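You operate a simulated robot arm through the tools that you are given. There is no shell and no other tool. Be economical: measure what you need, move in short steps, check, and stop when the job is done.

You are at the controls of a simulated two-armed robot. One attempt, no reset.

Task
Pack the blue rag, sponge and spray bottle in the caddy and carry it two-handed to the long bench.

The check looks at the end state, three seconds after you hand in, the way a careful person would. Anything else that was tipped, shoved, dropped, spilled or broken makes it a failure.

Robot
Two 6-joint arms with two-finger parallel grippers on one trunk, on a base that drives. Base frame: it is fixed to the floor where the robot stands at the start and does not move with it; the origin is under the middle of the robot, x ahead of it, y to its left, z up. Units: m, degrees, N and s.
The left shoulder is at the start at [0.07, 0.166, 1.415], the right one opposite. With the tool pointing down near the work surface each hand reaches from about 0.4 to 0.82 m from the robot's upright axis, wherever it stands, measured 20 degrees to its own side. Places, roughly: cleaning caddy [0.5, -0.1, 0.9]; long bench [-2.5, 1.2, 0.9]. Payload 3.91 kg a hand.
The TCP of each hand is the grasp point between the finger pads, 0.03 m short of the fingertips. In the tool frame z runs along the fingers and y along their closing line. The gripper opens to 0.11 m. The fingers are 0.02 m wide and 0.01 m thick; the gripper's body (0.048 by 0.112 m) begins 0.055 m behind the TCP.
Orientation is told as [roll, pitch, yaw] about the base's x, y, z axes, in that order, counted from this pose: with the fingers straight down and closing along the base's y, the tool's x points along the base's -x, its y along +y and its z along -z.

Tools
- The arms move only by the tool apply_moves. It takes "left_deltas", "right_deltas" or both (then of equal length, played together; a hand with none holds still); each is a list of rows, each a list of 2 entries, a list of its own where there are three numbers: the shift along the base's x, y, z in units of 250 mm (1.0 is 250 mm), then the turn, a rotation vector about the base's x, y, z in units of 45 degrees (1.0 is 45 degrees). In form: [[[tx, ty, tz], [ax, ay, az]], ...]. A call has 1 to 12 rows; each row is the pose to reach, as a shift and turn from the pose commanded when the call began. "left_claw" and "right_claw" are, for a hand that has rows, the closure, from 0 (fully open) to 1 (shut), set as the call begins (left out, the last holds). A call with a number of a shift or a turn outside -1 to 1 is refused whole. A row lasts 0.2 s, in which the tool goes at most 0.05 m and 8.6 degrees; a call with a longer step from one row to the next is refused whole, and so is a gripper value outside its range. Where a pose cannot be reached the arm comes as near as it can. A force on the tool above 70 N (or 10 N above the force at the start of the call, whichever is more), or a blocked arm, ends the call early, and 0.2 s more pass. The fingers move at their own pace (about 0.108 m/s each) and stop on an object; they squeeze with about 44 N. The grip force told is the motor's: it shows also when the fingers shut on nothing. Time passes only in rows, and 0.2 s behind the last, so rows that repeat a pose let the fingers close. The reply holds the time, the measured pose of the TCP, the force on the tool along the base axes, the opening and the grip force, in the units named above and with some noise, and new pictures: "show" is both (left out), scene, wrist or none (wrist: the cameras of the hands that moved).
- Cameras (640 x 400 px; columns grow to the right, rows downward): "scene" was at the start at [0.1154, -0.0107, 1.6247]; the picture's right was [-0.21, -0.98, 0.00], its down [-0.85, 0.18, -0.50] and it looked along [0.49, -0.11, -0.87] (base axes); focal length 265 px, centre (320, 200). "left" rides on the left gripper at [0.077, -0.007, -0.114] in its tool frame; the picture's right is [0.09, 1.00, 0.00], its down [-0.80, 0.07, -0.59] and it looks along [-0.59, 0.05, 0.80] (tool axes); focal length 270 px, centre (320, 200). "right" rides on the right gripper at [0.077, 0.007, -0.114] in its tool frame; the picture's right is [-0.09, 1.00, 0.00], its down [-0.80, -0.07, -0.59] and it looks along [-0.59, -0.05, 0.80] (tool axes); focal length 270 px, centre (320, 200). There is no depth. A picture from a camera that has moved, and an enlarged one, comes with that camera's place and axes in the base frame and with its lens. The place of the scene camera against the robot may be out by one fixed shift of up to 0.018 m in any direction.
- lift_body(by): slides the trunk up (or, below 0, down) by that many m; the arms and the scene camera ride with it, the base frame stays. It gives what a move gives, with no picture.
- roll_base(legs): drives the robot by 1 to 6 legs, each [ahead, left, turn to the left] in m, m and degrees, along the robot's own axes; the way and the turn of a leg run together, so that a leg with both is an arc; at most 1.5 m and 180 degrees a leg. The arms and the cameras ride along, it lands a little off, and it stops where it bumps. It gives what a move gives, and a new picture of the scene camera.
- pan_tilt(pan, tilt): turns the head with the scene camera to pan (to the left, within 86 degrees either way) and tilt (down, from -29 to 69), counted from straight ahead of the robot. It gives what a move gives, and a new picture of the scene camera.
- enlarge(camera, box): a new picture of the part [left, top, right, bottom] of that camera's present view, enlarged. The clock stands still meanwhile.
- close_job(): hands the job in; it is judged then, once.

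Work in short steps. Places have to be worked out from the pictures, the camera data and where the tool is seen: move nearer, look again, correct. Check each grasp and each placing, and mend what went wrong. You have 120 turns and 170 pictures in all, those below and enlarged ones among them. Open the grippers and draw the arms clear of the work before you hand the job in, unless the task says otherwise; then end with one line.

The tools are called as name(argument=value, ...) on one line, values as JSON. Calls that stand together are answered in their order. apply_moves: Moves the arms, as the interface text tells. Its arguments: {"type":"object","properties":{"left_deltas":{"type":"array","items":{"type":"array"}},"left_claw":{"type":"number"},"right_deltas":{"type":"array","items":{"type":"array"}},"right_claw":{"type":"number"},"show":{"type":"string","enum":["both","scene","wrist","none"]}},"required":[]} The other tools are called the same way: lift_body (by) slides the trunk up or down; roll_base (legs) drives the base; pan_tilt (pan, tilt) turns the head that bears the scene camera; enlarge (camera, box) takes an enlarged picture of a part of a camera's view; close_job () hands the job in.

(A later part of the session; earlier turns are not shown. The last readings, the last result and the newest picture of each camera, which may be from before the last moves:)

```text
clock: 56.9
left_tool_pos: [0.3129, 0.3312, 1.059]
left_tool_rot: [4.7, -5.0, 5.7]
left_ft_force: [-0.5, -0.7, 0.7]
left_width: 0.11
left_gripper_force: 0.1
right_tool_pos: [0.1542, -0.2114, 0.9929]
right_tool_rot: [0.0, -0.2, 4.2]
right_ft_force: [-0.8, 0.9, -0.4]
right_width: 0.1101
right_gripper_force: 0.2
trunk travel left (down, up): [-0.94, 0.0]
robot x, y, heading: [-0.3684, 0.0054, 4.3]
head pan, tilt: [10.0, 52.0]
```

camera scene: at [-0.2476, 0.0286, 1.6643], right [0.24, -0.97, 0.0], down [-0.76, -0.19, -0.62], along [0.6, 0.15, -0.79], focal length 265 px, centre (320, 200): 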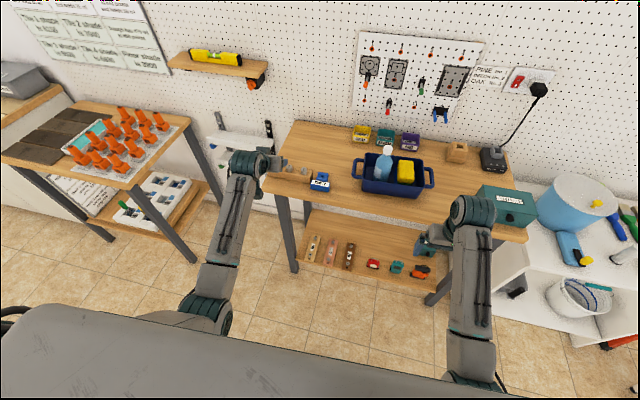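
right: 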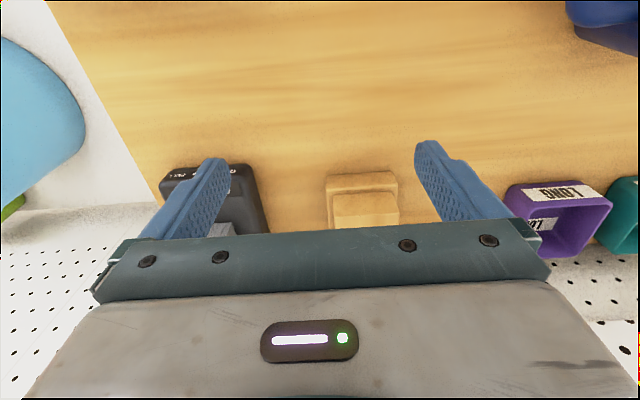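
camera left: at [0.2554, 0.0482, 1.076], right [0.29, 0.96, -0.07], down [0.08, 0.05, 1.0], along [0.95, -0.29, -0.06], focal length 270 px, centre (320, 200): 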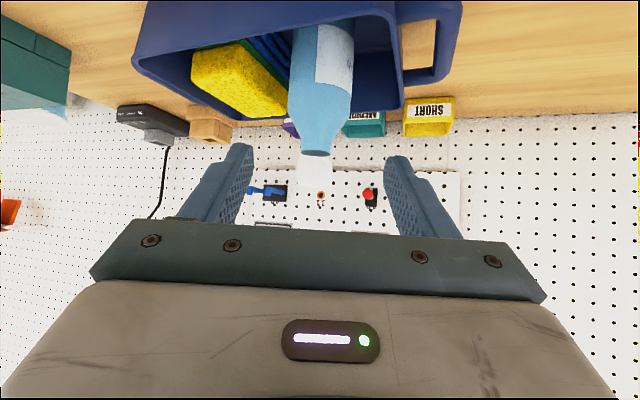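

I level the left hand and set both hands at symmetric spots (0.6 m ahead, ±0.25 m) before driving in.

apply_moves(left_deltas=[[[-0.1, -0.03, 0], [-0.05, 0.05, -0.015]], [[-0.2, -0.06, -0.04], [-0.1, 0.11, -0.03]], [[-0.3, -0.09, -0.08], [-0.104, 0.111, -0.03]], [[-0.42, -0.13, -0.12], [-0.104, 0.111, -0.03]]], right_deltas=[[[0.09, 0.01, 0.03], [0, 0, 0]], [[0.18, 0.02, 0.06], [0, 0, 0]], [[0.27, 0.03, 0.1], [0, 0, 0]], [[0.36, 0.05, 0.14], [0, 0, 0]]], show="none")

pan_tilt(pan=0, tilt=55)

enlarge(camera="scene", box=[220, 100, 440, 238])

```text
clock: 57.9
left_tool_pos: [0.21, 0.2992, 1.0295]
left_tool_rot: [0.7, -0.1, 4.5]
left_ft_force: [-1.0, -0.4, 0.5]
left_width: 0.1101
left_gripper_force: 0.1
right_tool_pos: [0.2422, -0.1991, 1.0293]
right_tool_rot: [0.1, -0.3, 4.2]
right_ft_force: [0.9, -0.3, -0.2]
right_width: 0.1101
right_gripper_force: 0.0
trunk travel left (down, up): [-0.94, 0.0]
robot x, y, heading: [-0.3677, 0.0057, 4.0]
head pan, tilt: [10.0, 52.0]
```

```text
clock: 58.6
left_tool_pos: [0.2092, 0.2988, 1.0291]
left_tool_rot: [0.6, 0.1, 4.7]
left_ft_force: [-0.3, 0.4, 1.3]
left_width: 0.1097
left_gripper_force: 0.1
right_tool_pos: [0.2417, -0.1998, 1.0291]
right_tool_rot: [0.1, -0.3, 4.2]
right_ft_force: [-0.1, 0.5, 0.7]
right_width: 0.11
right_gripper_force: 0.1
trunk travel left (down, up): [-0.94, 0.0]
robot x, y, heading: [-0.37, 0.0014, 4.2]
head pan, tilt: [0.0, 55.0]
camera scene: at [-0.2487, 0.0164, 1.6604], right [0.07, -1.0, 0.0], down [-0.82, -0.06, -0.57], along [0.57, 0.04, -0.82], focal length 265 px, centre (320, 200)
```

scene: 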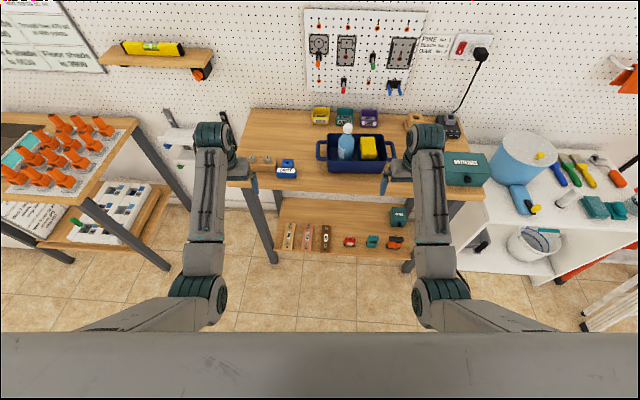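

```text
2.90 times, centred on (330, 169) of scene
camera zoom: at [-0.2487, 0.0164, 1.6604], right [0.07, -1.0, 0.0], down [-0.82, -0.06, -0.57], along [0.57, 0.04, -0.82], focal length 767 px, centre (291, 290)
```

zoom: 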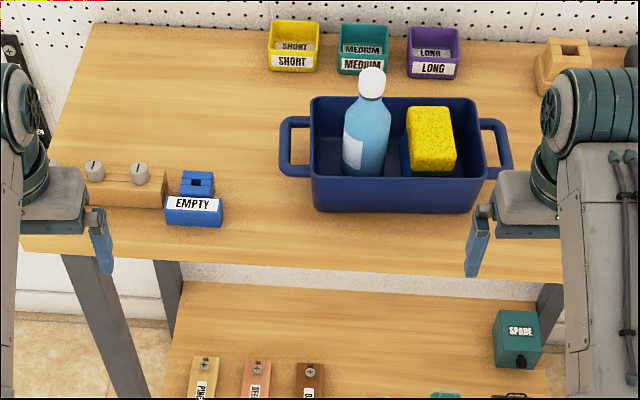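

I narrow the hands to ±0.2 m (to stay clear of the batteries box), then shift right and drive ahead to square up with the caddy.

apply_moves(left_deltas=[[[0.01, -0.1, 0], [0, 0, 0]], [[0.015, -0.2, 0], [-0.013, 0, 0]]], right_deltas=[[[-0.01, 0.1, 0], [0, 0, 0]], [[-0.015, 0.2, 0], [0, 0, 0]]], show="none")

roll_base(legs=[[0, -0.123, 0], [0.2, 0, 0]])

enlarge(camera="left", box=[0, 0, 640, 400])

enlarge(camera="right", box=[0, 0, 640, 400])

```text
clock: 59.2
left_tool_pos: [0.2146, 0.2501, 1.0298]
left_tool_rot: [0.1, 0.3, 4.5]
left_ft_force: [0.3, -0.6, -0.3]
left_width: 0.1099
left_gripper_force: 0.1
right_tool_pos: [0.2399, -0.1465, 1.0285]
right_tool_rot: [-0.1, -0.2, 4.3]
right_ft_force: [0.4, -0.5, -0.6]
right_width: 0.1101
right_gripper_force: 0.0
trunk travel left (down, up): [-0.94, 0.0]
robot x, y, heading: [-0.3675, 0.006, 4.3]
head pan, tilt: [0.0, 55.0]
```

```text
clock: 61.6
left_tool_pos: [0.4181, 0.1439, 1.0317]
left_tool_rot: [-0.1, 0.0, 4.7]
left_ft_force: [0.6, -0.5, 0.3]
left_width: 0.1099
left_gripper_force: 0.1
right_tool_pos: [0.444, -0.252, 1.0306]
right_tool_rot: [0.0, -0.4, 4.2]
right_ft_force: [-0.7, 0.8, 0.3]
right_width: 0.1099
right_gripper_force: 0.0
trunk travel left (down, up): [-0.94, 0.0]
robot x, y, heading: [-0.1641, -0.103, 4.4]
head pan, tilt: [0.0, 55.0]
camera scene: at [-0.0469, -0.089, 1.6609], right [0.07, -1.0, 0.0], down [-0.82, -0.06, -0.58], along [0.57, 0.04, -0.82], focal length 265 px, centre (320, 200)
```

scene: 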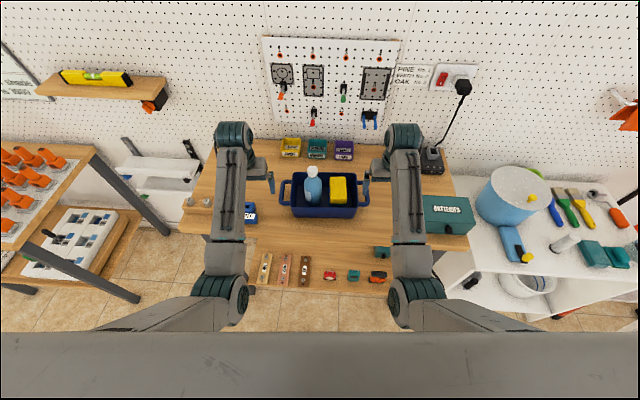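

```text
1.00 times, centred on (320, 200) of left
camera zoom: at [0.3418, 0.1315, 1.1466], right [-0.17, 0.99, 0.0], down [0.79, 0.14, 0.59], along [0.59, 0.1, -0.8], focal length 270 px, centre (320, 200)
```

zoom: 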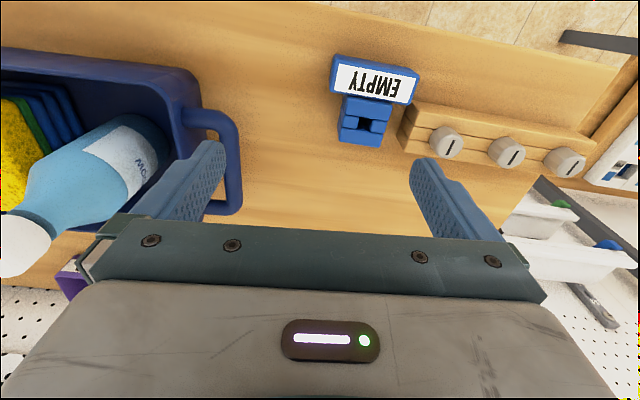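

```text
1.00 times, centred on (320, 200) of right
camera zoom: at [0.3667, -0.2522, 1.1445], right [0.01, 1.0, 0.0], down [0.8, -0.01, 0.6], along [0.6, -0.01, -0.8], focal length 270 px, centre (320, 200)
```

zoom: 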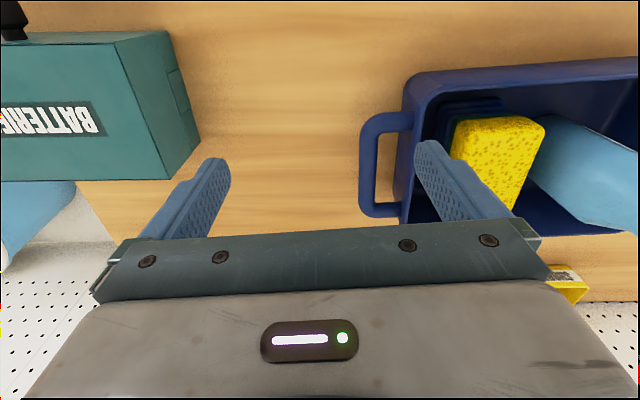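

Triangulating, the handle bars are at about L [0.463, 0.076], R [0.483, -0.214], z≈0.943, with a gap of ~24 mm. I bring each hand over its bar with the fingers narrowed to ~31 mm and look.

apply_moves(left_deltas=[[[0.06, -0.09, 0], [0, 0, 0]], [[0.12, -0.18, 0], [0, 0, 0]], [[0.18, -0.27, 0], [0, 0, 0]]], right_deltas=[[[0.05, 0.05, 0], [0, 0, 0]], [[0.1, 0.1, 0], [0, 0, 0]], [[0.154, 0.15, 0], [0, 0, 0]]], left_claw=0.72, right_claw=0.72, show="wrist")

```text
clock: 62.4
left_tool_pos: [0.4677, 0.0752, 1.0278]
left_tool_rot: [0.1, 0.4, 4.7]
left_ft_force: [0.2, 0.1, 0.5]
left_width: 0.0307
left_gripper_force: 0.0
right_tool_pos: [0.4885, -0.2143, 1.026]
right_tool_rot: [0.0, -0.1, 4.2]
right_ft_force: [0.2, -0.2, 1.0]
right_width: 0.0308
right_gripper_force: 0.1
trunk travel left (down, up): [-0.94, 0.0]
robot x, y, heading: [-0.1651, -0.1039, 4.4]
head pan, tilt: [0.0, 55.0]
camera right: at [0.4119, -0.2148, 1.1406], right [0.01, 1.0, 0.0], down [0.8, -0.01, 0.6], along [0.6, -0.01, -0.8], focal length 270 px, centre (320, 200)
camera left: at [0.392, 0.0634, 1.1429], right [-0.17, 0.99, 0.0], down [0.8, 0.14, 0.59], along [0.58, 0.1, -0.81], focal length 270 px, centre (320, 200)
```

right: 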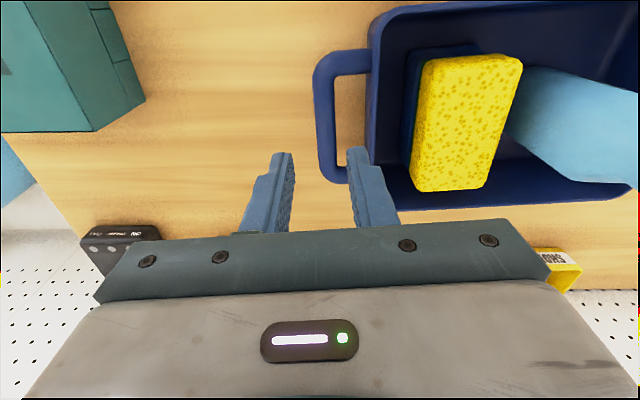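
left: 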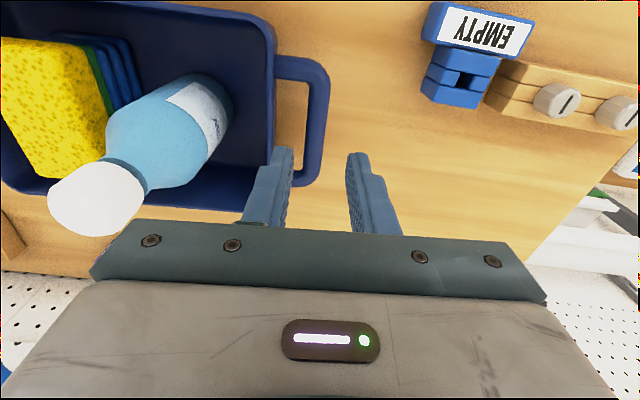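

Both are well aligned over the bars. I trim by a few mm and descend to z≈0.958 first.

apply_moves(left_deltas=[[[-0.02, 0, -0.1], [0, 0, 0]], [[-0.02, 0, -0.2], [0, 0, 0]], [[-0.02, 0, -0.27], [0, 0, 0]]], right_deltas=[[[-0.018, 0.008, -0.1], [0, 0, 0]], [[-0.018, 0.008, -0.2], [0, 0, 0]], [[-0.018, 0.008, -0.27], [0, 0, 0]]], show="wrist")

```text
clock: 63.2
left_tool_pos: [0.4624, 0.0759, 0.9617]
left_tool_rot: [0.0, 0.3, 4.6]
left_ft_force: [0.4, 0.4, -0.5]
left_width: 0.0307
left_gripper_force: 0.1
right_tool_pos: [0.4809, -0.2114, 0.9587]
right_tool_rot: [0.0, -0.2, 4.3]
right_ft_force: [-0.8, -1.0, 0.3]
right_width: 0.0308
right_gripper_force: 0.0
trunk travel left (down, up): [-0.94, 0.0]
robot x, y, heading: [-0.1654, -0.1023, 3.9]
head pan, tilt: [0.0, 55.0]
camera right: at [0.4051, -0.213, 1.0734], right [0.01, 1.0, 0.0], down [0.8, -0.01, 0.6], along [0.6, -0.01, -0.8], focal length 270 px, centre (320, 200)
camera left: at [0.3876, 0.0637, 1.0771], right [-0.17, 0.99, 0.0], down [0.8, 0.14, 0.59], along [0.58, 0.1, -0.81], focal length 270 px, centre (320, 200)
```

right: 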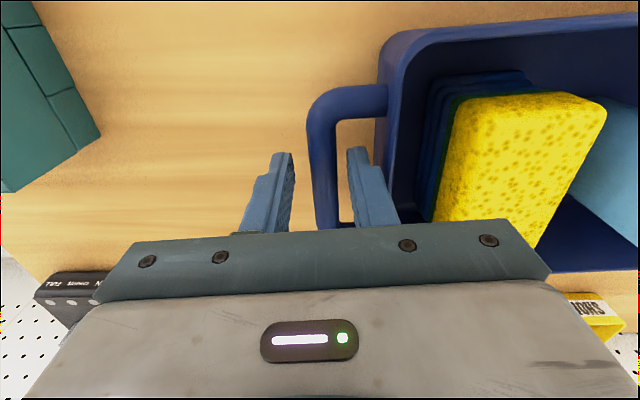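
left: 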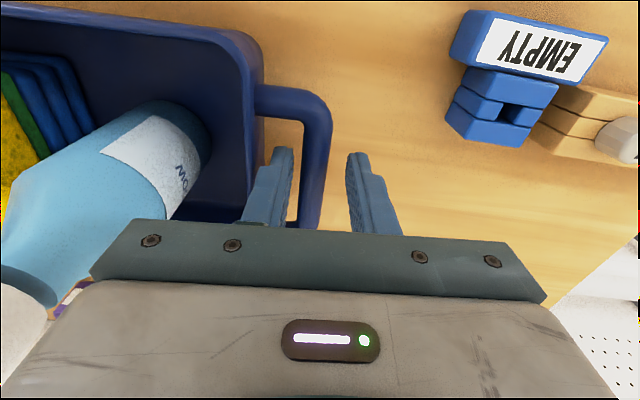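

Both bars are between the fingers. I go down 17 mm more and close both grippers.

apply_moves(left_deltas=[[[0, 0, -0.05], [0, 0, 0]], [[0, 0, -0.078], [0, 0, 0]]], right_deltas=[[[0, 0, -0.04], [0, 0, 0]], [[0, 0, -0.068], [0, 0, 0]]], show="none")

apply_moves(left_deltas=[[[0, 0, 0], [0, 0, 0]], [[0, 0, 0], [0, 0, 0]], [[0, 0, 0], [0, 0, 0]]], right_deltas=[[[0, 0, 0], [0, 0, 0]], [[0, 0, 0], [0, 0, 0]], [[0, 0, 0], [0, 0, 0]]], left_claw=1, right_claw=1, show="wrist")

```text
clock: 63.8
left_tool_pos: [0.462, 0.0763, 0.9426]
left_tool_rot: [0.0, 0.2, 4.7]
left_ft_force: [0.0, 0.5, -0.1]
left_width: 0.0304
left_gripper_force: 0.0
right_tool_pos: [0.4808, -0.2141, 0.9422]
right_tool_rot: [0.0, -0.2, 4.3]
right_ft_force: [-0.1, 0.2, -0.5]
right_width: 0.0308
right_gripper_force: 0.0
trunk travel left (down, up): [-0.94, 0.0]
robot x, y, heading: [-0.1615, -0.1018, 4.1]
head pan, tilt: [0.0, 55.0]
```

```text
clock: 64.6
left_tool_pos: [0.4611, 0.073, 0.9419]
left_tool_rot: [-0.5, 0.3, 4.5]
left_ft_force: [-0.4, -38.7, -0.2]
left_width: 0.0154
left_gripper_force: 44.4
right_tool_pos: [0.4801, -0.2108, 0.9444]
right_tool_rot: [0.5, -0.2, 4.4]
right_ft_force: [-0.2, 39.5, 0.0]
right_width: 0.0149
right_gripper_force: 44.2
trunk travel left (down, up): [-0.94, 0.0]
robot x, y, heading: [-0.1617, -0.1032, 4.5]
head pan, tilt: [0.0, 55.0]
camera right: at [0.4037, -0.2113, 1.0581], right [0.01, 1.0, 0.01], down [0.8, -0.01, 0.6], along [0.6, 0.0, -0.8], focal length 270 px, centre (320, 200)
camera left: at [0.3863, 0.0612, 1.0579], right [-0.17, 0.99, -0.01], down [0.8, 0.14, 0.59], along [0.58, 0.09, -0.81], focal length 270 px, centre (320, 200)
```

right: 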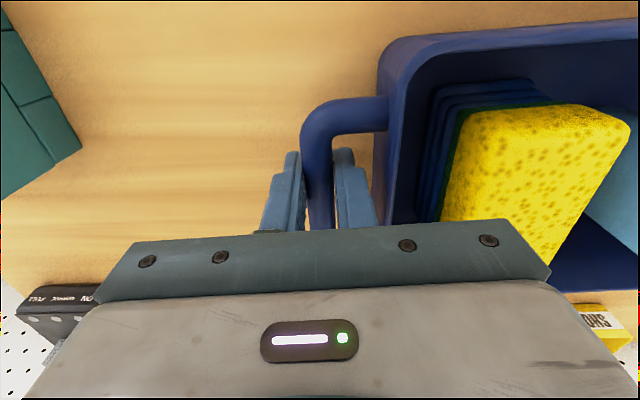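
left: 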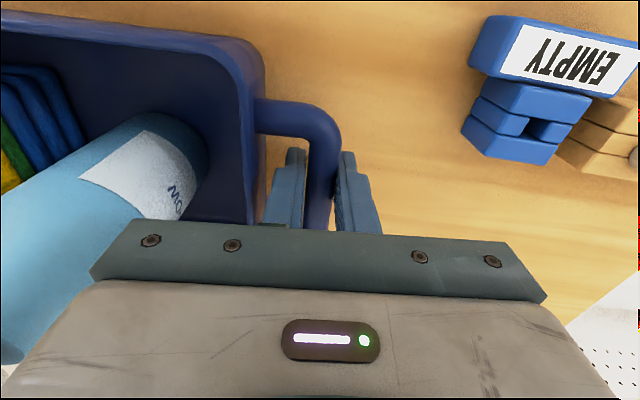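

Both bars are gripped, but the hands pull against each other (~39 N). I move the commands inward 3 mm each to relieve it.

apply_moves(left_deltas=[[[0, -0.012, 0], [0, 0, 0]], [[0, -0.012, 0], [0, 0, 0]]], right_deltas=[[[0, 0.012, 0], [0, 0, 0]], [[0, 0.012, 0], [0, 0, 0]]], show="none")

```text
clock: 65.2
left_tool_pos: [0.4633, 0.0732, 0.9427]
left_tool_rot: [-0.1, 0.3, 4.7]
left_ft_force: [-1.9, -27.0, -1.1]
left_width: 0.0156
left_gripper_force: 44.5
right_tool_pos: [0.4803, -0.2089, 0.9438]
right_tool_rot: [0.0, -0.2, 4.3]
right_ft_force: [2.0, 26.8, 0.3]
right_width: 0.0152
right_gripper_force: 43.9
trunk travel left (down, up): [-0.94, 0.0]
robot x, y, heading: [-0.1681, -0.1014, 4.2]
head pan, tilt: [0.0, 55.0]
```

Force dropped to 27 N; I relax a further 5 mm each.

apply_moves(left_deltas=[[[0, -0.02, 0], [0, 0, 0]], [[0, -0.02, 0], [0, 0, 0]]], right_deltas=[[[0, 0.02, 0], [0, 0, 0]], [[0, 0.02, 0], [0, 0, 0]]], show="none")

```text
clock: 65.8
left_tool_pos: [0.4623, 0.0725, 0.9433]
left_tool_rot: [0.5, 0.2, 5.0]
left_ft_force: [-4.6, 18.5, 1.9]
left_width: 0.0156
left_gripper_force: 43.9
right_tool_pos: [0.4806, -0.2096, 0.9441]
right_tool_rot: [-0.6, -0.2, 4.1]
right_ft_force: [3.2, -18.4, 0.4]
right_width: 0.0151
right_gripper_force: 44.1
trunk travel left (down, up): [-0.94, 0.0]
robot x, y, heading: [-0.1639, -0.0997, 4.5]
head pan, tilt: [0.0, 55.0]
```

Slightly over; I back 2 mm each off and lift both hands together by 20 mm to test.

apply_moves(left_deltas=[[[0, 0.008, 0], [0, 0, 0]], [[0, 0.008, 0.04], [0, 0, 0]], [[0, 0.008, 0.08], [0, 0, 0]]], right_deltas=[[[0, -0.008, 0], [0, 0, 0]], [[0, -0.008, 0.04], [0, 0, 0]], [[0, -0.008, 0.08], [0, 0, 0]]], show="scene")

```text
clock: 66.6
left_tool_pos: [0.4616, 0.0726, 0.9617]
left_tool_rot: [0.3, 0.2, 4.8]
left_ft_force: [-5.5, 33.3, -2.0]
left_width: 0.0157
left_gripper_force: 44.7
right_tool_pos: [0.4808, -0.2092, 0.9625]
right_tool_rot: [-0.3, -0.2, 4.0]
right_ft_force: [5.0, -33.2, -2.7]
right_width: 0.0154
right_gripper_force: 43.6
trunk travel left (down, up): [-0.94, 0.0]
robot x, y, heading: [-0.1623, -0.1003, 4.2]
head pan, tilt: [0.0, 55.0]
camera scene: at [-0.0414, -0.0897, 1.6603], right [0.07, -1.0, 0.0], down [-0.82, -0.06, -0.57], along [0.57, 0.04, -0.82], focal length 265 px, centre (320, 200)
```

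scene: 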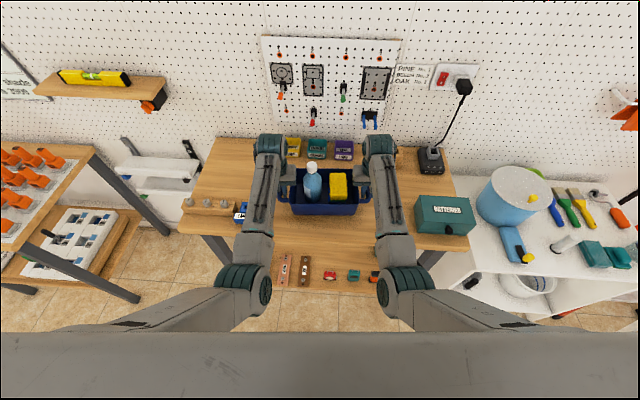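

Caddy lifts level. I relax the sideways squeeze by 2.5 mm per hand and lift further to z≈1.02.

apply_moves(left_deltas=[[[0, 0.01, 0.03], [0, 0, 0]], [[0, 0.01, 0.09], [0, 0, 0]], [[0, 0.01, 0.15], [0, 0, 0]], [[0, 0.01, 0.21], [0, 0, 0]]], right_deltas=[[[0, -0.01, 0.03], [0, 0, 0]], [[0, -0.01, 0.09], [0, 0, 0]], [[0, -0.01, 0.15], [0, 0, 0]], [[0, -0.01, 0.21], [0, 0, 0]]], show="wrist")

```text
clock: 67.6
left_tool_pos: [0.4601, 0.0729, 1.0149]
left_tool_rot: [0.0, 0.4, 4.8]
left_ft_force: [-4.3, 20.8, -3.1]
left_width: 0.0154
left_gripper_force: 44.3
right_tool_pos: [0.4817, -0.2085, 1.0139]
right_tool_rot: [-0.1, -0.2, 4.2]
right_ft_force: [3.7, -20.7, -2.9]
right_width: 0.0149
right_gripper_force: 43.9
trunk travel left (down, up): [-0.94, 0.0]
robot x, y, heading: [-0.1671, -0.1013, 4.0]
head pan, tilt: [0.0, 55.0]
camera right: at [0.4052, -0.2089, 1.1288], right [0.01, 1.0, 0.0], down [0.8, -0.01, 0.6], along [0.6, -0.01, -0.8], focal length 270 px, centre (320, 200)
camera left: at [0.3858, 0.0609, 1.1295], right [-0.17, 0.99, 0.0], down [0.8, 0.14, 0.59], along [0.58, 0.1, -0.81], focal length 270 px, centre (320, 200)
```

right: 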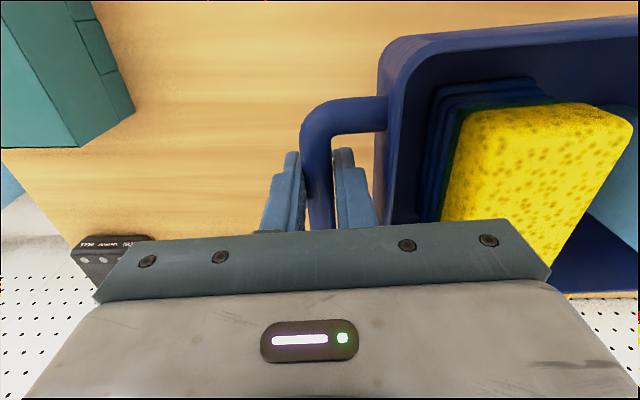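
left: 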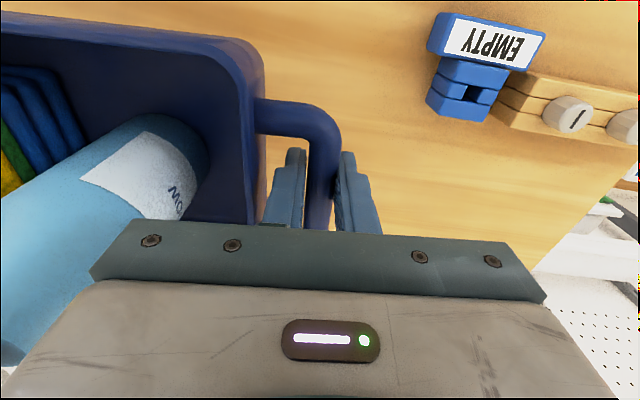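

The caddy is held level 7 cm up. I back the base away from the bench by 0.6 m.

roll_base(legs=[[-0.3, 0, 0], [-0.3, 0, 0]])

pan_tilt(pan=85, tilt=20)

```text
clock: 71.3
left_tool_pos: [-0.1374, 0.0297, 1.0133]
left_tool_rot: [0.0, 0.4, 4.9]
left_ft_force: [-2.4, 11.4, -2.1]
left_width: 0.015
left_gripper_force: 43.7
right_tool_pos: [-0.117, -0.2523, 1.0129]
right_tool_rot: [0.0, -0.1, 4.3]
right_ft_force: [3.7, -10.6, -2.5]
right_width: 0.0153
right_gripper_force: 43.2
trunk travel left (down, up): [-0.94, 0.0]
robot x, y, heading: [-0.7613, -0.1475, 4.3]
head pan, tilt: [0.0, 55.0]
camera scene: at [-0.6379, -0.1337, 1.66], right [0.07, -1.0, 0.0], down [-0.82, -0.06, -0.57], along [0.57, 0.04, -0.82], focal length 265 px, centre (320, 200)
```

scene: 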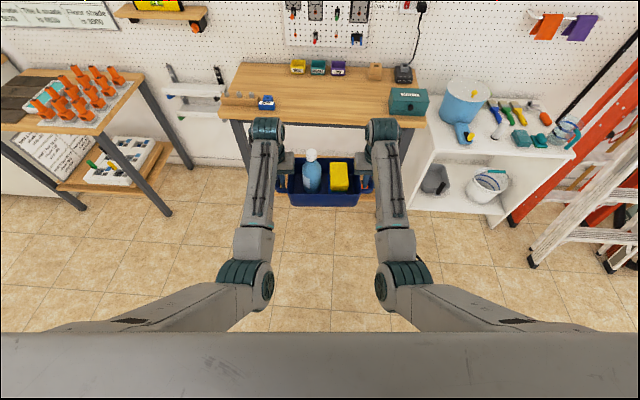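

```text
clock: 72.9
left_tool_pos: [-0.1382, 0.0284, 1.014]
left_tool_rot: [-0.1, 0.3, 4.7]
left_ft_force: [-2.5, 1.6, -3.2]
left_width: 0.0155
left_gripper_force: 44.6
right_tool_pos: [-0.1174, -0.2524, 1.0142]
right_tool_rot: [0.0, -0.2, 4.2]
right_ft_force: [2.6, -1.2, -2.0]
right_width: 0.0153
right_gripper_force: 44.3
trunk travel left (down, up): [-0.94, 0.0]
robot x, y, heading: [-0.764, -0.1492, 4.3]
head pan, tilt: [85.0, 20.0]
camera scene: at [-0.7118, -0.0462, 1.7124], right [1.0, -0.01, 0.0], down [-0.01, -0.34, -0.94], along [0.01, 0.94, -0.34], focal length 265 px, centre (320, 200)
```

scene: 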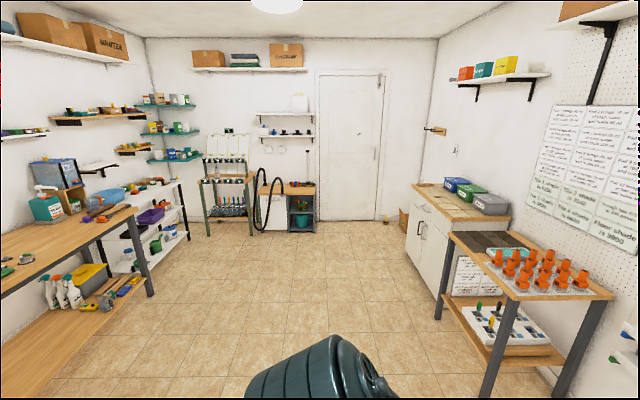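

There are other bottles around the long bench; I look closely at them and at our bottle's label to be sure which is the spray bottle.

enlarge(camera="scene", box=[0, 150, 200, 320])

pan_tilt(pan=0, tilt=45)

enlarge(camera="scene", box=[260, 120, 390, 210])

enlarge(camera="left", box=[0, 100, 240, 250])

```text
2.35 times, centred on (100, 235) of scene
camera zoom: at [-0.7118, -0.0462, 1.7124], right [1.0, -0.01, 0.0], down [-0.01, -0.34, -0.94], along [0.01, 0.94, -0.34], focal length 623 px, centre (838, 118)
```

zoom: 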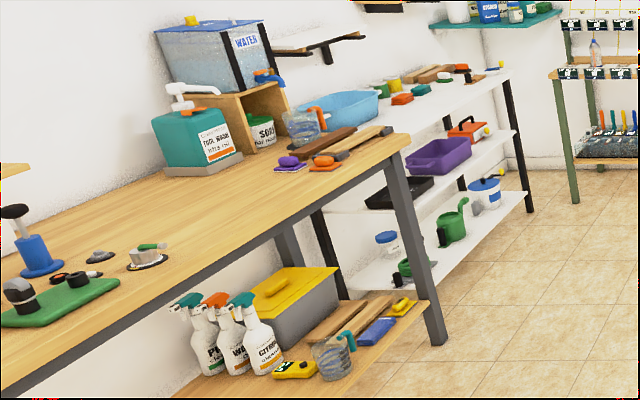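

```text
clock: 74.5
left_tool_pos: [-0.1389, 0.0297, 1.0143]
left_tool_rot: [0.0, 0.3, 4.7]
left_ft_force: [-2.6, 2.0, -3.3]
left_width: 0.0153
left_gripper_force: 43.7
right_tool_pos: [-0.1186, -0.2516, 1.0144]
right_tool_rot: [0.0, -0.1, 4.3]
right_ft_force: [2.5, -1.9, -3.2]
right_width: 0.0151
right_gripper_force: 43.9
trunk travel left (down, up): [-0.94, 0.0]
robot x, y, heading: [-0.7647, -0.1471, 4.3]
head pan, tilt: [0.0, 45.0]
camera scene: at [-0.6317, -0.1332, 1.6737], right [0.08, -1.0, 0.0], down [-0.71, -0.05, -0.71], along [0.7, 0.05, -0.71], focal length 265 px, centre (320, 200)
```

scene: 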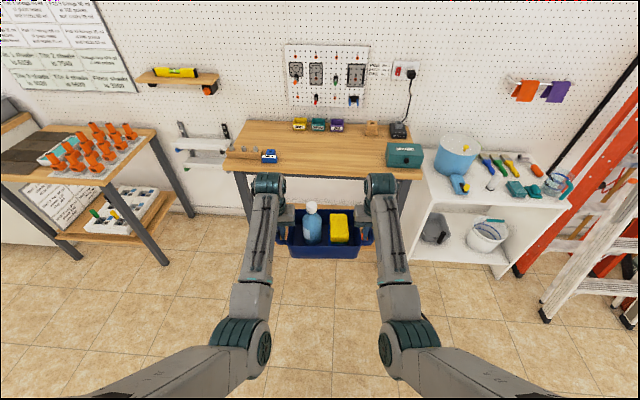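

```text
4.44 times, centred on (325, 165) of scene
camera zoom: at [-0.6317, -0.1332, 1.6737], right [0.08, -1.0, 0.0], down [-0.71, -0.05, -0.71], along [0.7, 0.05, -0.71], focal length 1177 px, centre (298, 356)
```

zoom: 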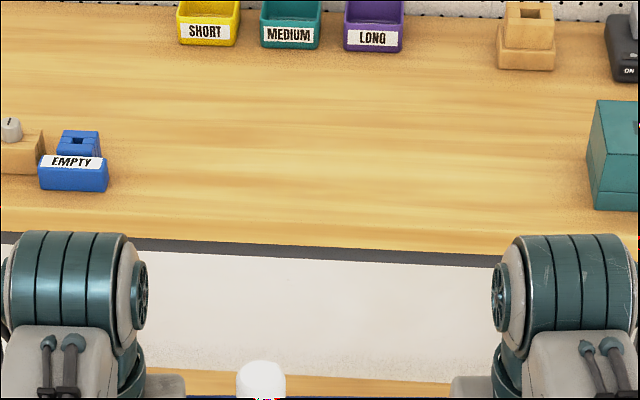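

```text
2.67 times, centred on (120, 175) of left
camera zoom: at [-0.2142, 0.0169, 1.1295], right [-0.17, 0.99, 0.0], down [0.8, 0.14, 0.59], along [0.58, 0.1, -0.81], focal length 721 px, centre (853, 267)
```

zoom: 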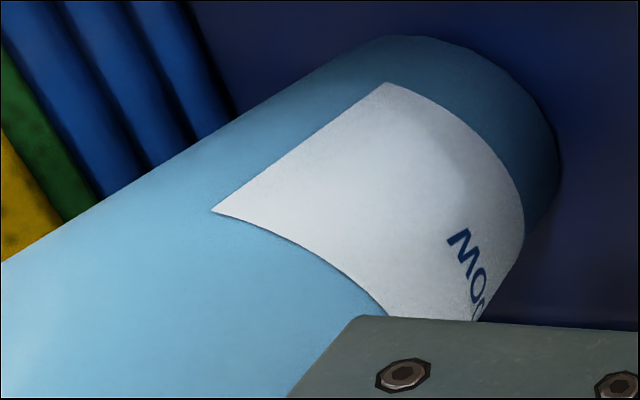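

The bottle with the caddy set is labelled "…OW" (window cleaner), which is the one meant. I turn the base left 90° in place and view ahead.

roll_base(legs=[[0, 0, 90]])

pan_tilt(pan=60, tilt=25)

```text
clock: 78.8
left_tool_pos: [-0.949, 0.4743, 1.0138]
left_tool_rot: [0.0, 0.3, 95.7]
left_ft_force: [-3.5, -2.0, -2.5]
left_width: 0.0151
left_gripper_force: 43.8
right_tool_pos: [-0.6688, 0.5008, 1.014]
right_tool_rot: [0.1, -0.1, 95.3]
right_ft_force: [2.2, 1.9, -2.5]
right_width: 0.0151
right_gripper_force: 44.5
trunk travel left (down, up): [-0.94, 0.0]
robot x, y, heading: [-0.762, -0.1469, 95.3]
head pan, tilt: [0.0, 45.0]
camera scene: at [-0.7757, -0.011, 1.6737], right [1.0, 0.09, 0.0], down [0.06, -0.7, -0.71], along [-0.06, 0.7, -0.71], focal length 265 px, centre (320, 200)
```

scene: 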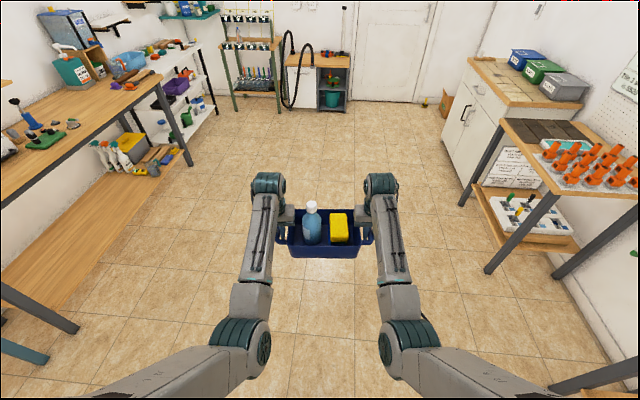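

```text
clock: 80.1
left_tool_pos: [-0.95, 0.4748, 1.0138]
left_tool_rot: [0.0, 0.3, 95.7]
left_ft_force: [-0.8, -1.7, -1.3]
left_width: 0.0156
left_gripper_force: 43.7
right_tool_pos: [-0.6685, 0.5003, 1.0143]
right_tool_rot: [0.0, -0.2, 95.2]
right_ft_force: [1.0, 1.7, -1.8]
right_width: 0.0153
right_gripper_force: 43.9
trunk travel left (down, up): [-0.94, 0.0]
robot x, y, heading: [-0.7642, -0.147, 95.2]
head pan, tilt: [60.0, 25.0]
camera scene: at [-0.8523, -0.0533, 1.7043], right [0.42, 0.91, 0.0], down [0.38, -0.18, -0.91], along [-0.82, 0.38, -0.42], focal length 265 px, centre (320, 200)
```

scene: 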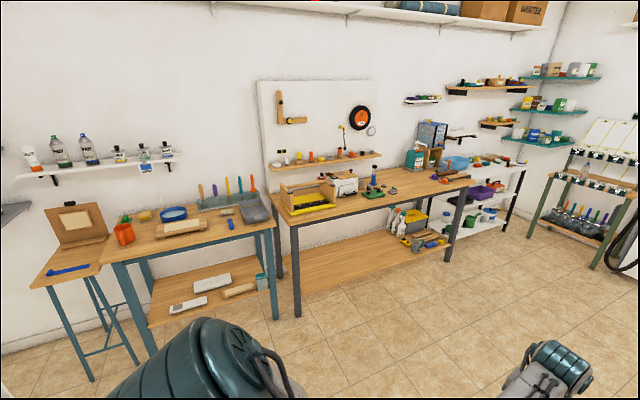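

The long bench is the middle one on the far wall. I enlarge to find a free place on it.

enlarge(camera="scene", box=[260, 120, 500, 270])

```text
2.67 times, centred on (380, 195) of scene
camera zoom: at [-0.8523, -0.0533, 1.7043], right [0.42, 0.91, 0.0], down [0.38, -0.18, -0.91], along [-0.82, 0.38, -0.42], focal length 706 px, centre (160, 213)
```

zoom: 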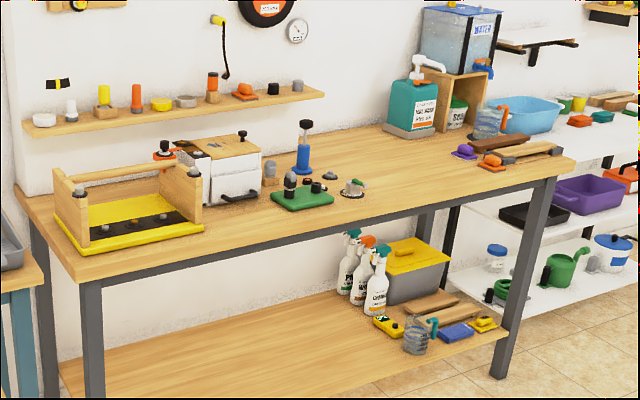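

Free stretch on the long bench: y≈1.36–1.76, x≈-2.25 to -2.7 (between the gadget and the trowels). I drive to a staging spot about [-1.3, 1.55] and turn to face the bench.

pan_tilt(pan=0, tilt=40)

roll_base(legs=[[1.0, 0.2, 0], [0.739, 0.18, 0], [0, 0, 84.8]])

enlarge(camera="scene", box=[140, 50, 500, 275])

```text
clock: 81.4
left_tool_pos: [-0.9507, 0.4744, 1.0137]
left_tool_rot: [0.0, 0.4, 95.7]
left_ft_force: [-1.1, -2.1, -3.6]
left_width: 0.0155
left_gripper_force: 43.9
right_tool_pos: [-0.6691, 0.4999, 1.013]
right_tool_rot: [0.0, -0.2, 95.3]
right_ft_force: [1.4, 2.6, -2.6]
right_width: 0.0152
right_gripper_force: 44.4
trunk travel left (down, up): [-0.94, 0.0]
robot x, y, heading: [-0.7629, -0.145, 95.2]
head pan, tilt: [0.0, 40.0]
camera scene: at [-0.7765, -0.0074, 1.681], right [1.0, 0.09, 0.0], down [0.06, -0.64, -0.77], along [-0.07, 0.76, -0.64], focal length 265 px, centre (320, 200)
```

scene: 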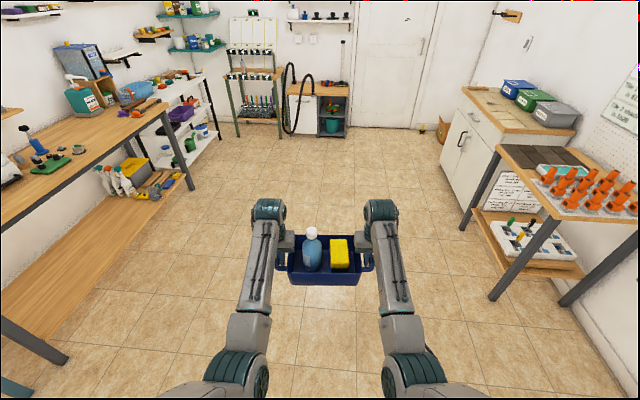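

```text
clock: 94.0
left_tool_pos: [-1.9067, 1.4687, 1.0146]
left_tool_rot: [0.0, 0.2, 177.8]
left_ft_force: [1.8, -1.7, -2.4]
left_width: 0.0153
left_gripper_force: 43.8
right_tool_pos: [-1.8933, 1.7514, 1.0135]
right_tool_rot: [0.0, -0.3, 177.4]
right_ft_force: [-0.9, 1.8, -1.8]
right_width: 0.0152
right_gripper_force: 43.7
trunk travel left (down, up): [-0.94, 0.0]
robot x, y, heading: [-1.2687, 1.5712, 177.2]
head pan, tilt: [0.0, 40.0]
camera scene: at [-1.402, 1.5791, 1.681], right [0.05, 1.0, 0.0], down [0.64, -0.03, -0.77], along [-0.76, 0.03, -0.64], focal length 265 px, centre (320, 200)
```

scene: 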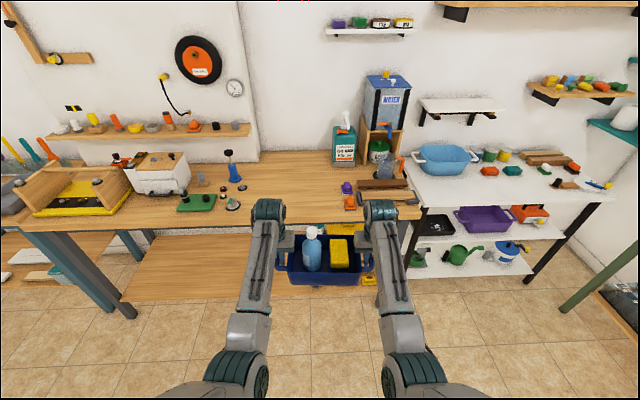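

```text
1.78 times, centred on (320, 162) of scene
camera zoom: at [-1.402, 1.5791, 1.681], right [0.05, 1.0, 0.0], down [0.64, -0.03, -0.77], along [-0.76, 0.03, -0.64], focal length 471 px, centre (320, 267)
```

zoom: 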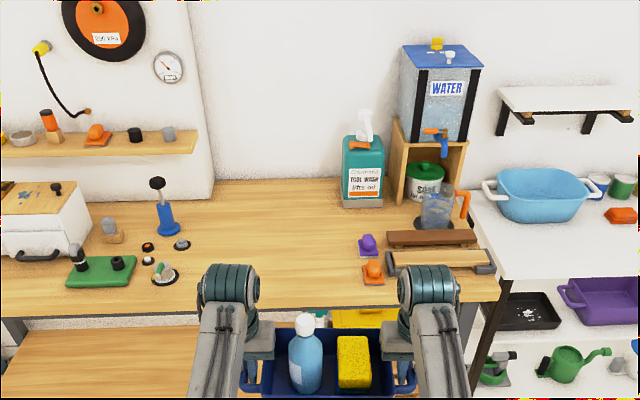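

Refined free zone: y 1.255–1.72, front edge x≈-2.2. I aim the caddy centre at [-2.35, 1.487]: shift left 0.145, then go ahead 0.3 and look again.

roll_base(legs=[[0, 0.145, 0], [0.3, 0, 0]])

enlarge(camera="left", box=[0, 0, 640, 400])

enlarge(camera="right", box=[0, 0, 640, 400])

```text
clock: 97.0
left_tool_pos: [-2.2136, 1.339, 1.0157]
left_tool_rot: [-0.1, 0.2, 177.9]
left_ft_force: [2.0, -1.3, -3.8]
left_width: 0.0153
left_gripper_force: 43.9
right_tool_pos: [-2.2016, 1.623, 1.0155]
right_tool_rot: [0.0, -0.3, 177.5]
right_ft_force: [-1.6, 1.2, -1.6]
right_width: 0.0153
right_gripper_force: 43.7
trunk travel left (down, up): [-0.94, 0.0]
robot x, y, heading: [-1.5729, 1.4374, 177.6]
head pan, tilt: [0.0, 40.0]
camera scene: at [-1.7083, 1.4502, 1.6813], right [0.04, 1.0, 0.0], down [0.64, -0.03, -0.77], along [-0.77, 0.03, -0.64], focal length 265 px, centre (320, 200)
```

scene: 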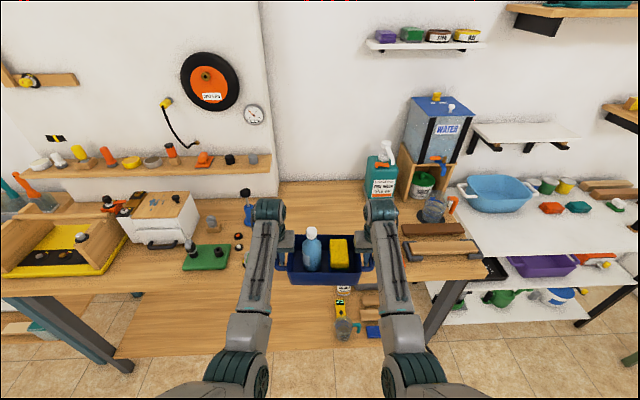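

```text
1.00 times, centred on (320, 200) of left
camera zoom: at [-2.137, 1.3445, 1.1305], right [0.05, -1.0, 0.0], down [-0.8, -0.04, 0.59], along [-0.59, -0.03, -0.81], focal length 270 px, centre (320, 200)
```

zoom: 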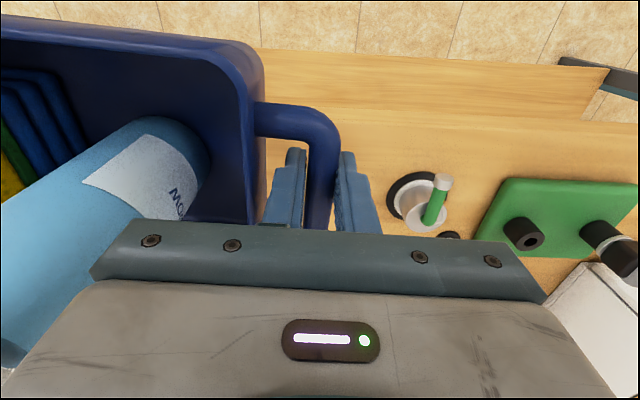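

```text
1.00 times, centred on (320, 200) of right
camera zoom: at [-2.1235, 1.6104, 1.1298], right [-0.13, -0.99, 0.0], down [-0.79, 0.11, 0.6], along [-0.59, 0.08, -0.8], focal length 270 px, centre (320, 200)
```

zoom: 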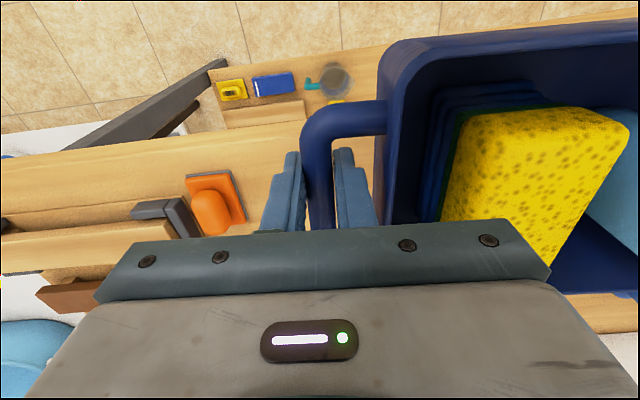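

The way is clear: 1.26–1.717 m in y around a caddy+hands span of ~1.29–1.68. I advance 0.155 m.

roll_base(legs=[[0.155, 0.004, 0]])

enlarge(camera="left", box=[0, 0, 640, 400])

enlarge(camera="right", box=[0, 0, 640, 400])

```text
clock: 98.4
left_tool_pos: [-2.3675, 1.345, 1.0167]
left_tool_rot: [-0.1, 0.2, 177.9]
left_ft_force: [2.2, -0.5, -2.2]
left_width: 0.0155
left_gripper_force: 43.7
right_tool_pos: [-2.3534, 1.6273, 1.0142]
right_tool_rot: [0.0, -0.3, 177.4]
right_ft_force: [-1.2, -0.1, -2.8]
right_width: 0.0151
right_gripper_force: 43.9
trunk travel left (down, up): [-0.94, 0.0]
robot x, y, heading: [-1.726, 1.4466, 177.4]
head pan, tilt: [0.0, 40.0]
camera scene: at [-1.861, 1.4538, 1.6814], right [0.05, 1.0, 0.0], down [0.64, -0.03, -0.77], along [-0.77, 0.04, -0.64], focal length 265 px, centre (320, 200)
```

scene: 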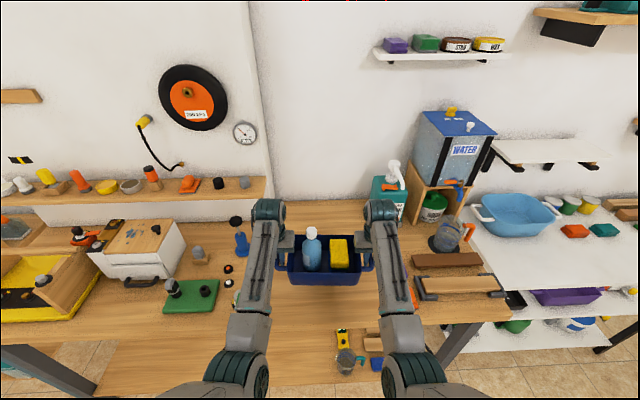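

```text
1.00 times, centred on (320, 200) of left
camera zoom: at [-2.2903, 1.3492, 1.1308], right [0.05, -1.0, 0.0], down [-0.81, -0.04, 0.59], along [-0.59, -0.03, -0.81], focal length 270 px, centre (320, 200)
```

zoom: 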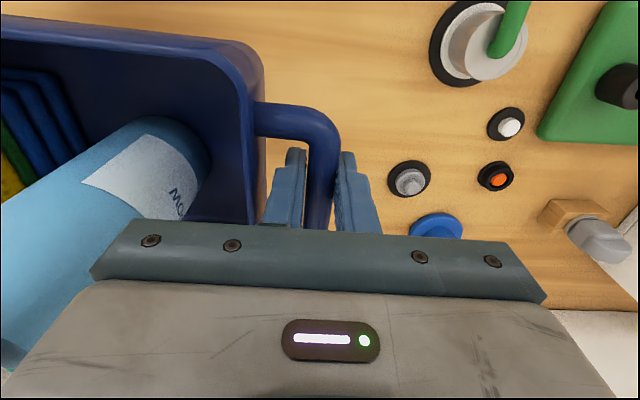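

```text
1.00 times, centred on (320, 200) of right
camera zoom: at [-2.276, 1.6151, 1.1302], right [-0.13, -0.99, 0.0], down [-0.79, 0.11, 0.6], along [-0.59, 0.08, -0.8], focal length 270 px, centre (320, 200)
```

zoom: 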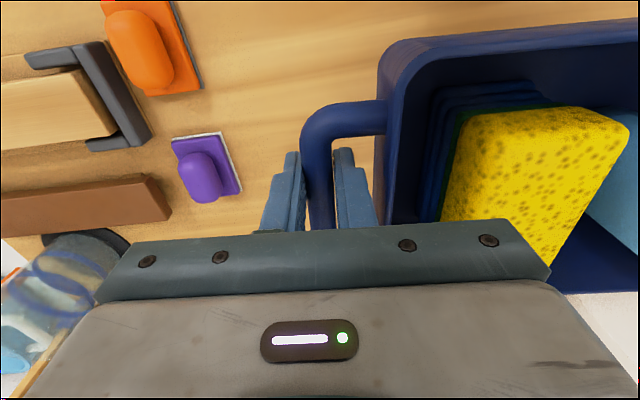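

Clearances are good on both sides. I lower both hands together to about 7 mm above the expected seating height.

apply_moves(left_deltas=[[[0, 0, -0.07], [0, 0, 0]], [[0, 0, -0.14], [0, 0, 0]], [[0, 0, -0.2], [0, 0, 0]], [[0, 0, -0.255], [0, 0, 0]]], right_deltas=[[[0, 0, -0.07], [0, 0, 0]], [[0, 0, -0.14], [0, 0, 0]], [[0, 0, -0.2], [0, 0, 0]], [[0, 0, -0.255], [0, 0, 0]]], show="scene")

apply_moves(left_deltas=[[[0, 0, -0.014], [0, 0, 0]]], right_deltas=[[[0, 0, -0.014], [0, 0, 0]]], show="none")

```text
clock: 99.4
left_tool_pos: [-2.3714, 1.3449, 0.9483]
left_tool_rot: [0.0, 0.3, 177.7]
left_ft_force: [3.0, -0.6, -1.9]
left_width: 0.0154
left_gripper_force: 43.3
right_tool_pos: [-2.3573, 1.6265, 0.9491]
right_tool_rot: [0.0, -0.2, 177.4]
right_ft_force: [-2.1, 0.5, -2.7]
right_width: 0.0152
right_gripper_force: 43.1
trunk travel left (down, up): [-0.94, 0.0]
robot x, y, heading: [-1.731, 1.4453, 177.1]
head pan, tilt: [0.0, 40.0]
camera scene: at [-1.8658, 1.4538, 1.6809], right [0.05, 1.0, 0.0], down [0.64, -0.03, -0.77], along [-0.76, 0.04, -0.64], focal length 265 px, centre (320, 200)
```

scene: 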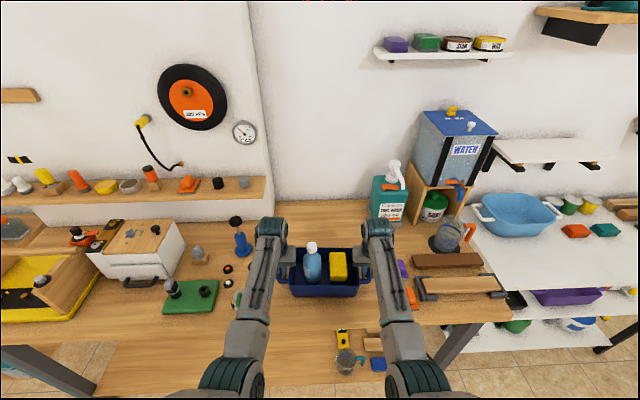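

```text
clock: 99.8
left_tool_pos: [-2.3695, 1.3443, 0.9459]
left_tool_rot: [0.0, 0.3, 177.7]
left_ft_force: [2.1, 0.0, -2.4]
left_width: 0.0155
left_gripper_force: 44.0
right_tool_pos: [-2.3558, 1.6269, 0.9469]
right_tool_rot: [-0.1, 0.0, 177.3]
right_ft_force: [-2.5, -0.4, -2.3]
right_width: 0.0151
right_gripper_force: 43.9
trunk travel left (down, up): [-0.94, 0.0]
robot x, y, heading: [-1.7293, 1.4427, 177.1]
head pan, tilt: [0.0, 40.0]
```

No contact yet; I continue 2 mm at a time.

apply_moves(left_deltas=[[[0, 0, -0.009], [0, 0, 0]]], right_deltas=[[[0, 0, -0.009], [0, 0, 0]]], show="none")

apply_moves(left_deltas=[[[0, 0, -0.008], [0, 0, 0]]], right_deltas=[[[0, 0, -0.008], [0, 0, 0]]], show="none")

```text
clock: 100.2
left_tool_pos: [-2.3701, 1.3449, 0.9443]
left_tool_rot: [-0.1, 0.3, 177.7]
left_ft_force: [3.2, -1.0, -3.0]
left_width: 0.0155
left_gripper_force: 44.5
right_tool_pos: [-2.3569, 1.628, 0.9449]
right_tool_rot: [0.0, -0.2, 177.4]
right_ft_force: [-2.7, 0.4, -1.7]
right_width: 0.0153
right_gripper_force: 44.1
trunk travel left (down, up): [-0.94, 0.0]
robot x, y, heading: [-1.7255, 1.4423, 177.2]
head pan, tilt: [0.0, 40.0]
```

```text
clock: 100.6
left_tool_pos: [-2.3696, 1.3451, 0.9428]
left_tool_rot: [0.0, 0.1, 177.8]
left_ft_force: [3.2, -0.2, 1.2]
left_width: 0.0154
left_gripper_force: 43.7
right_tool_pos: [-2.3549, 1.6264, 0.944]
right_tool_rot: [0.1, -0.3, 177.3]
right_ft_force: [-3.6, 0.6, -0.6]
right_width: 0.0151
right_gripper_force: 43.8
trunk travel left (down, up): [-0.94, 0.0]
robot x, y, heading: [-1.7282, 1.4422, 177.2]
head pan, tilt: [0.0, 40.0]
```

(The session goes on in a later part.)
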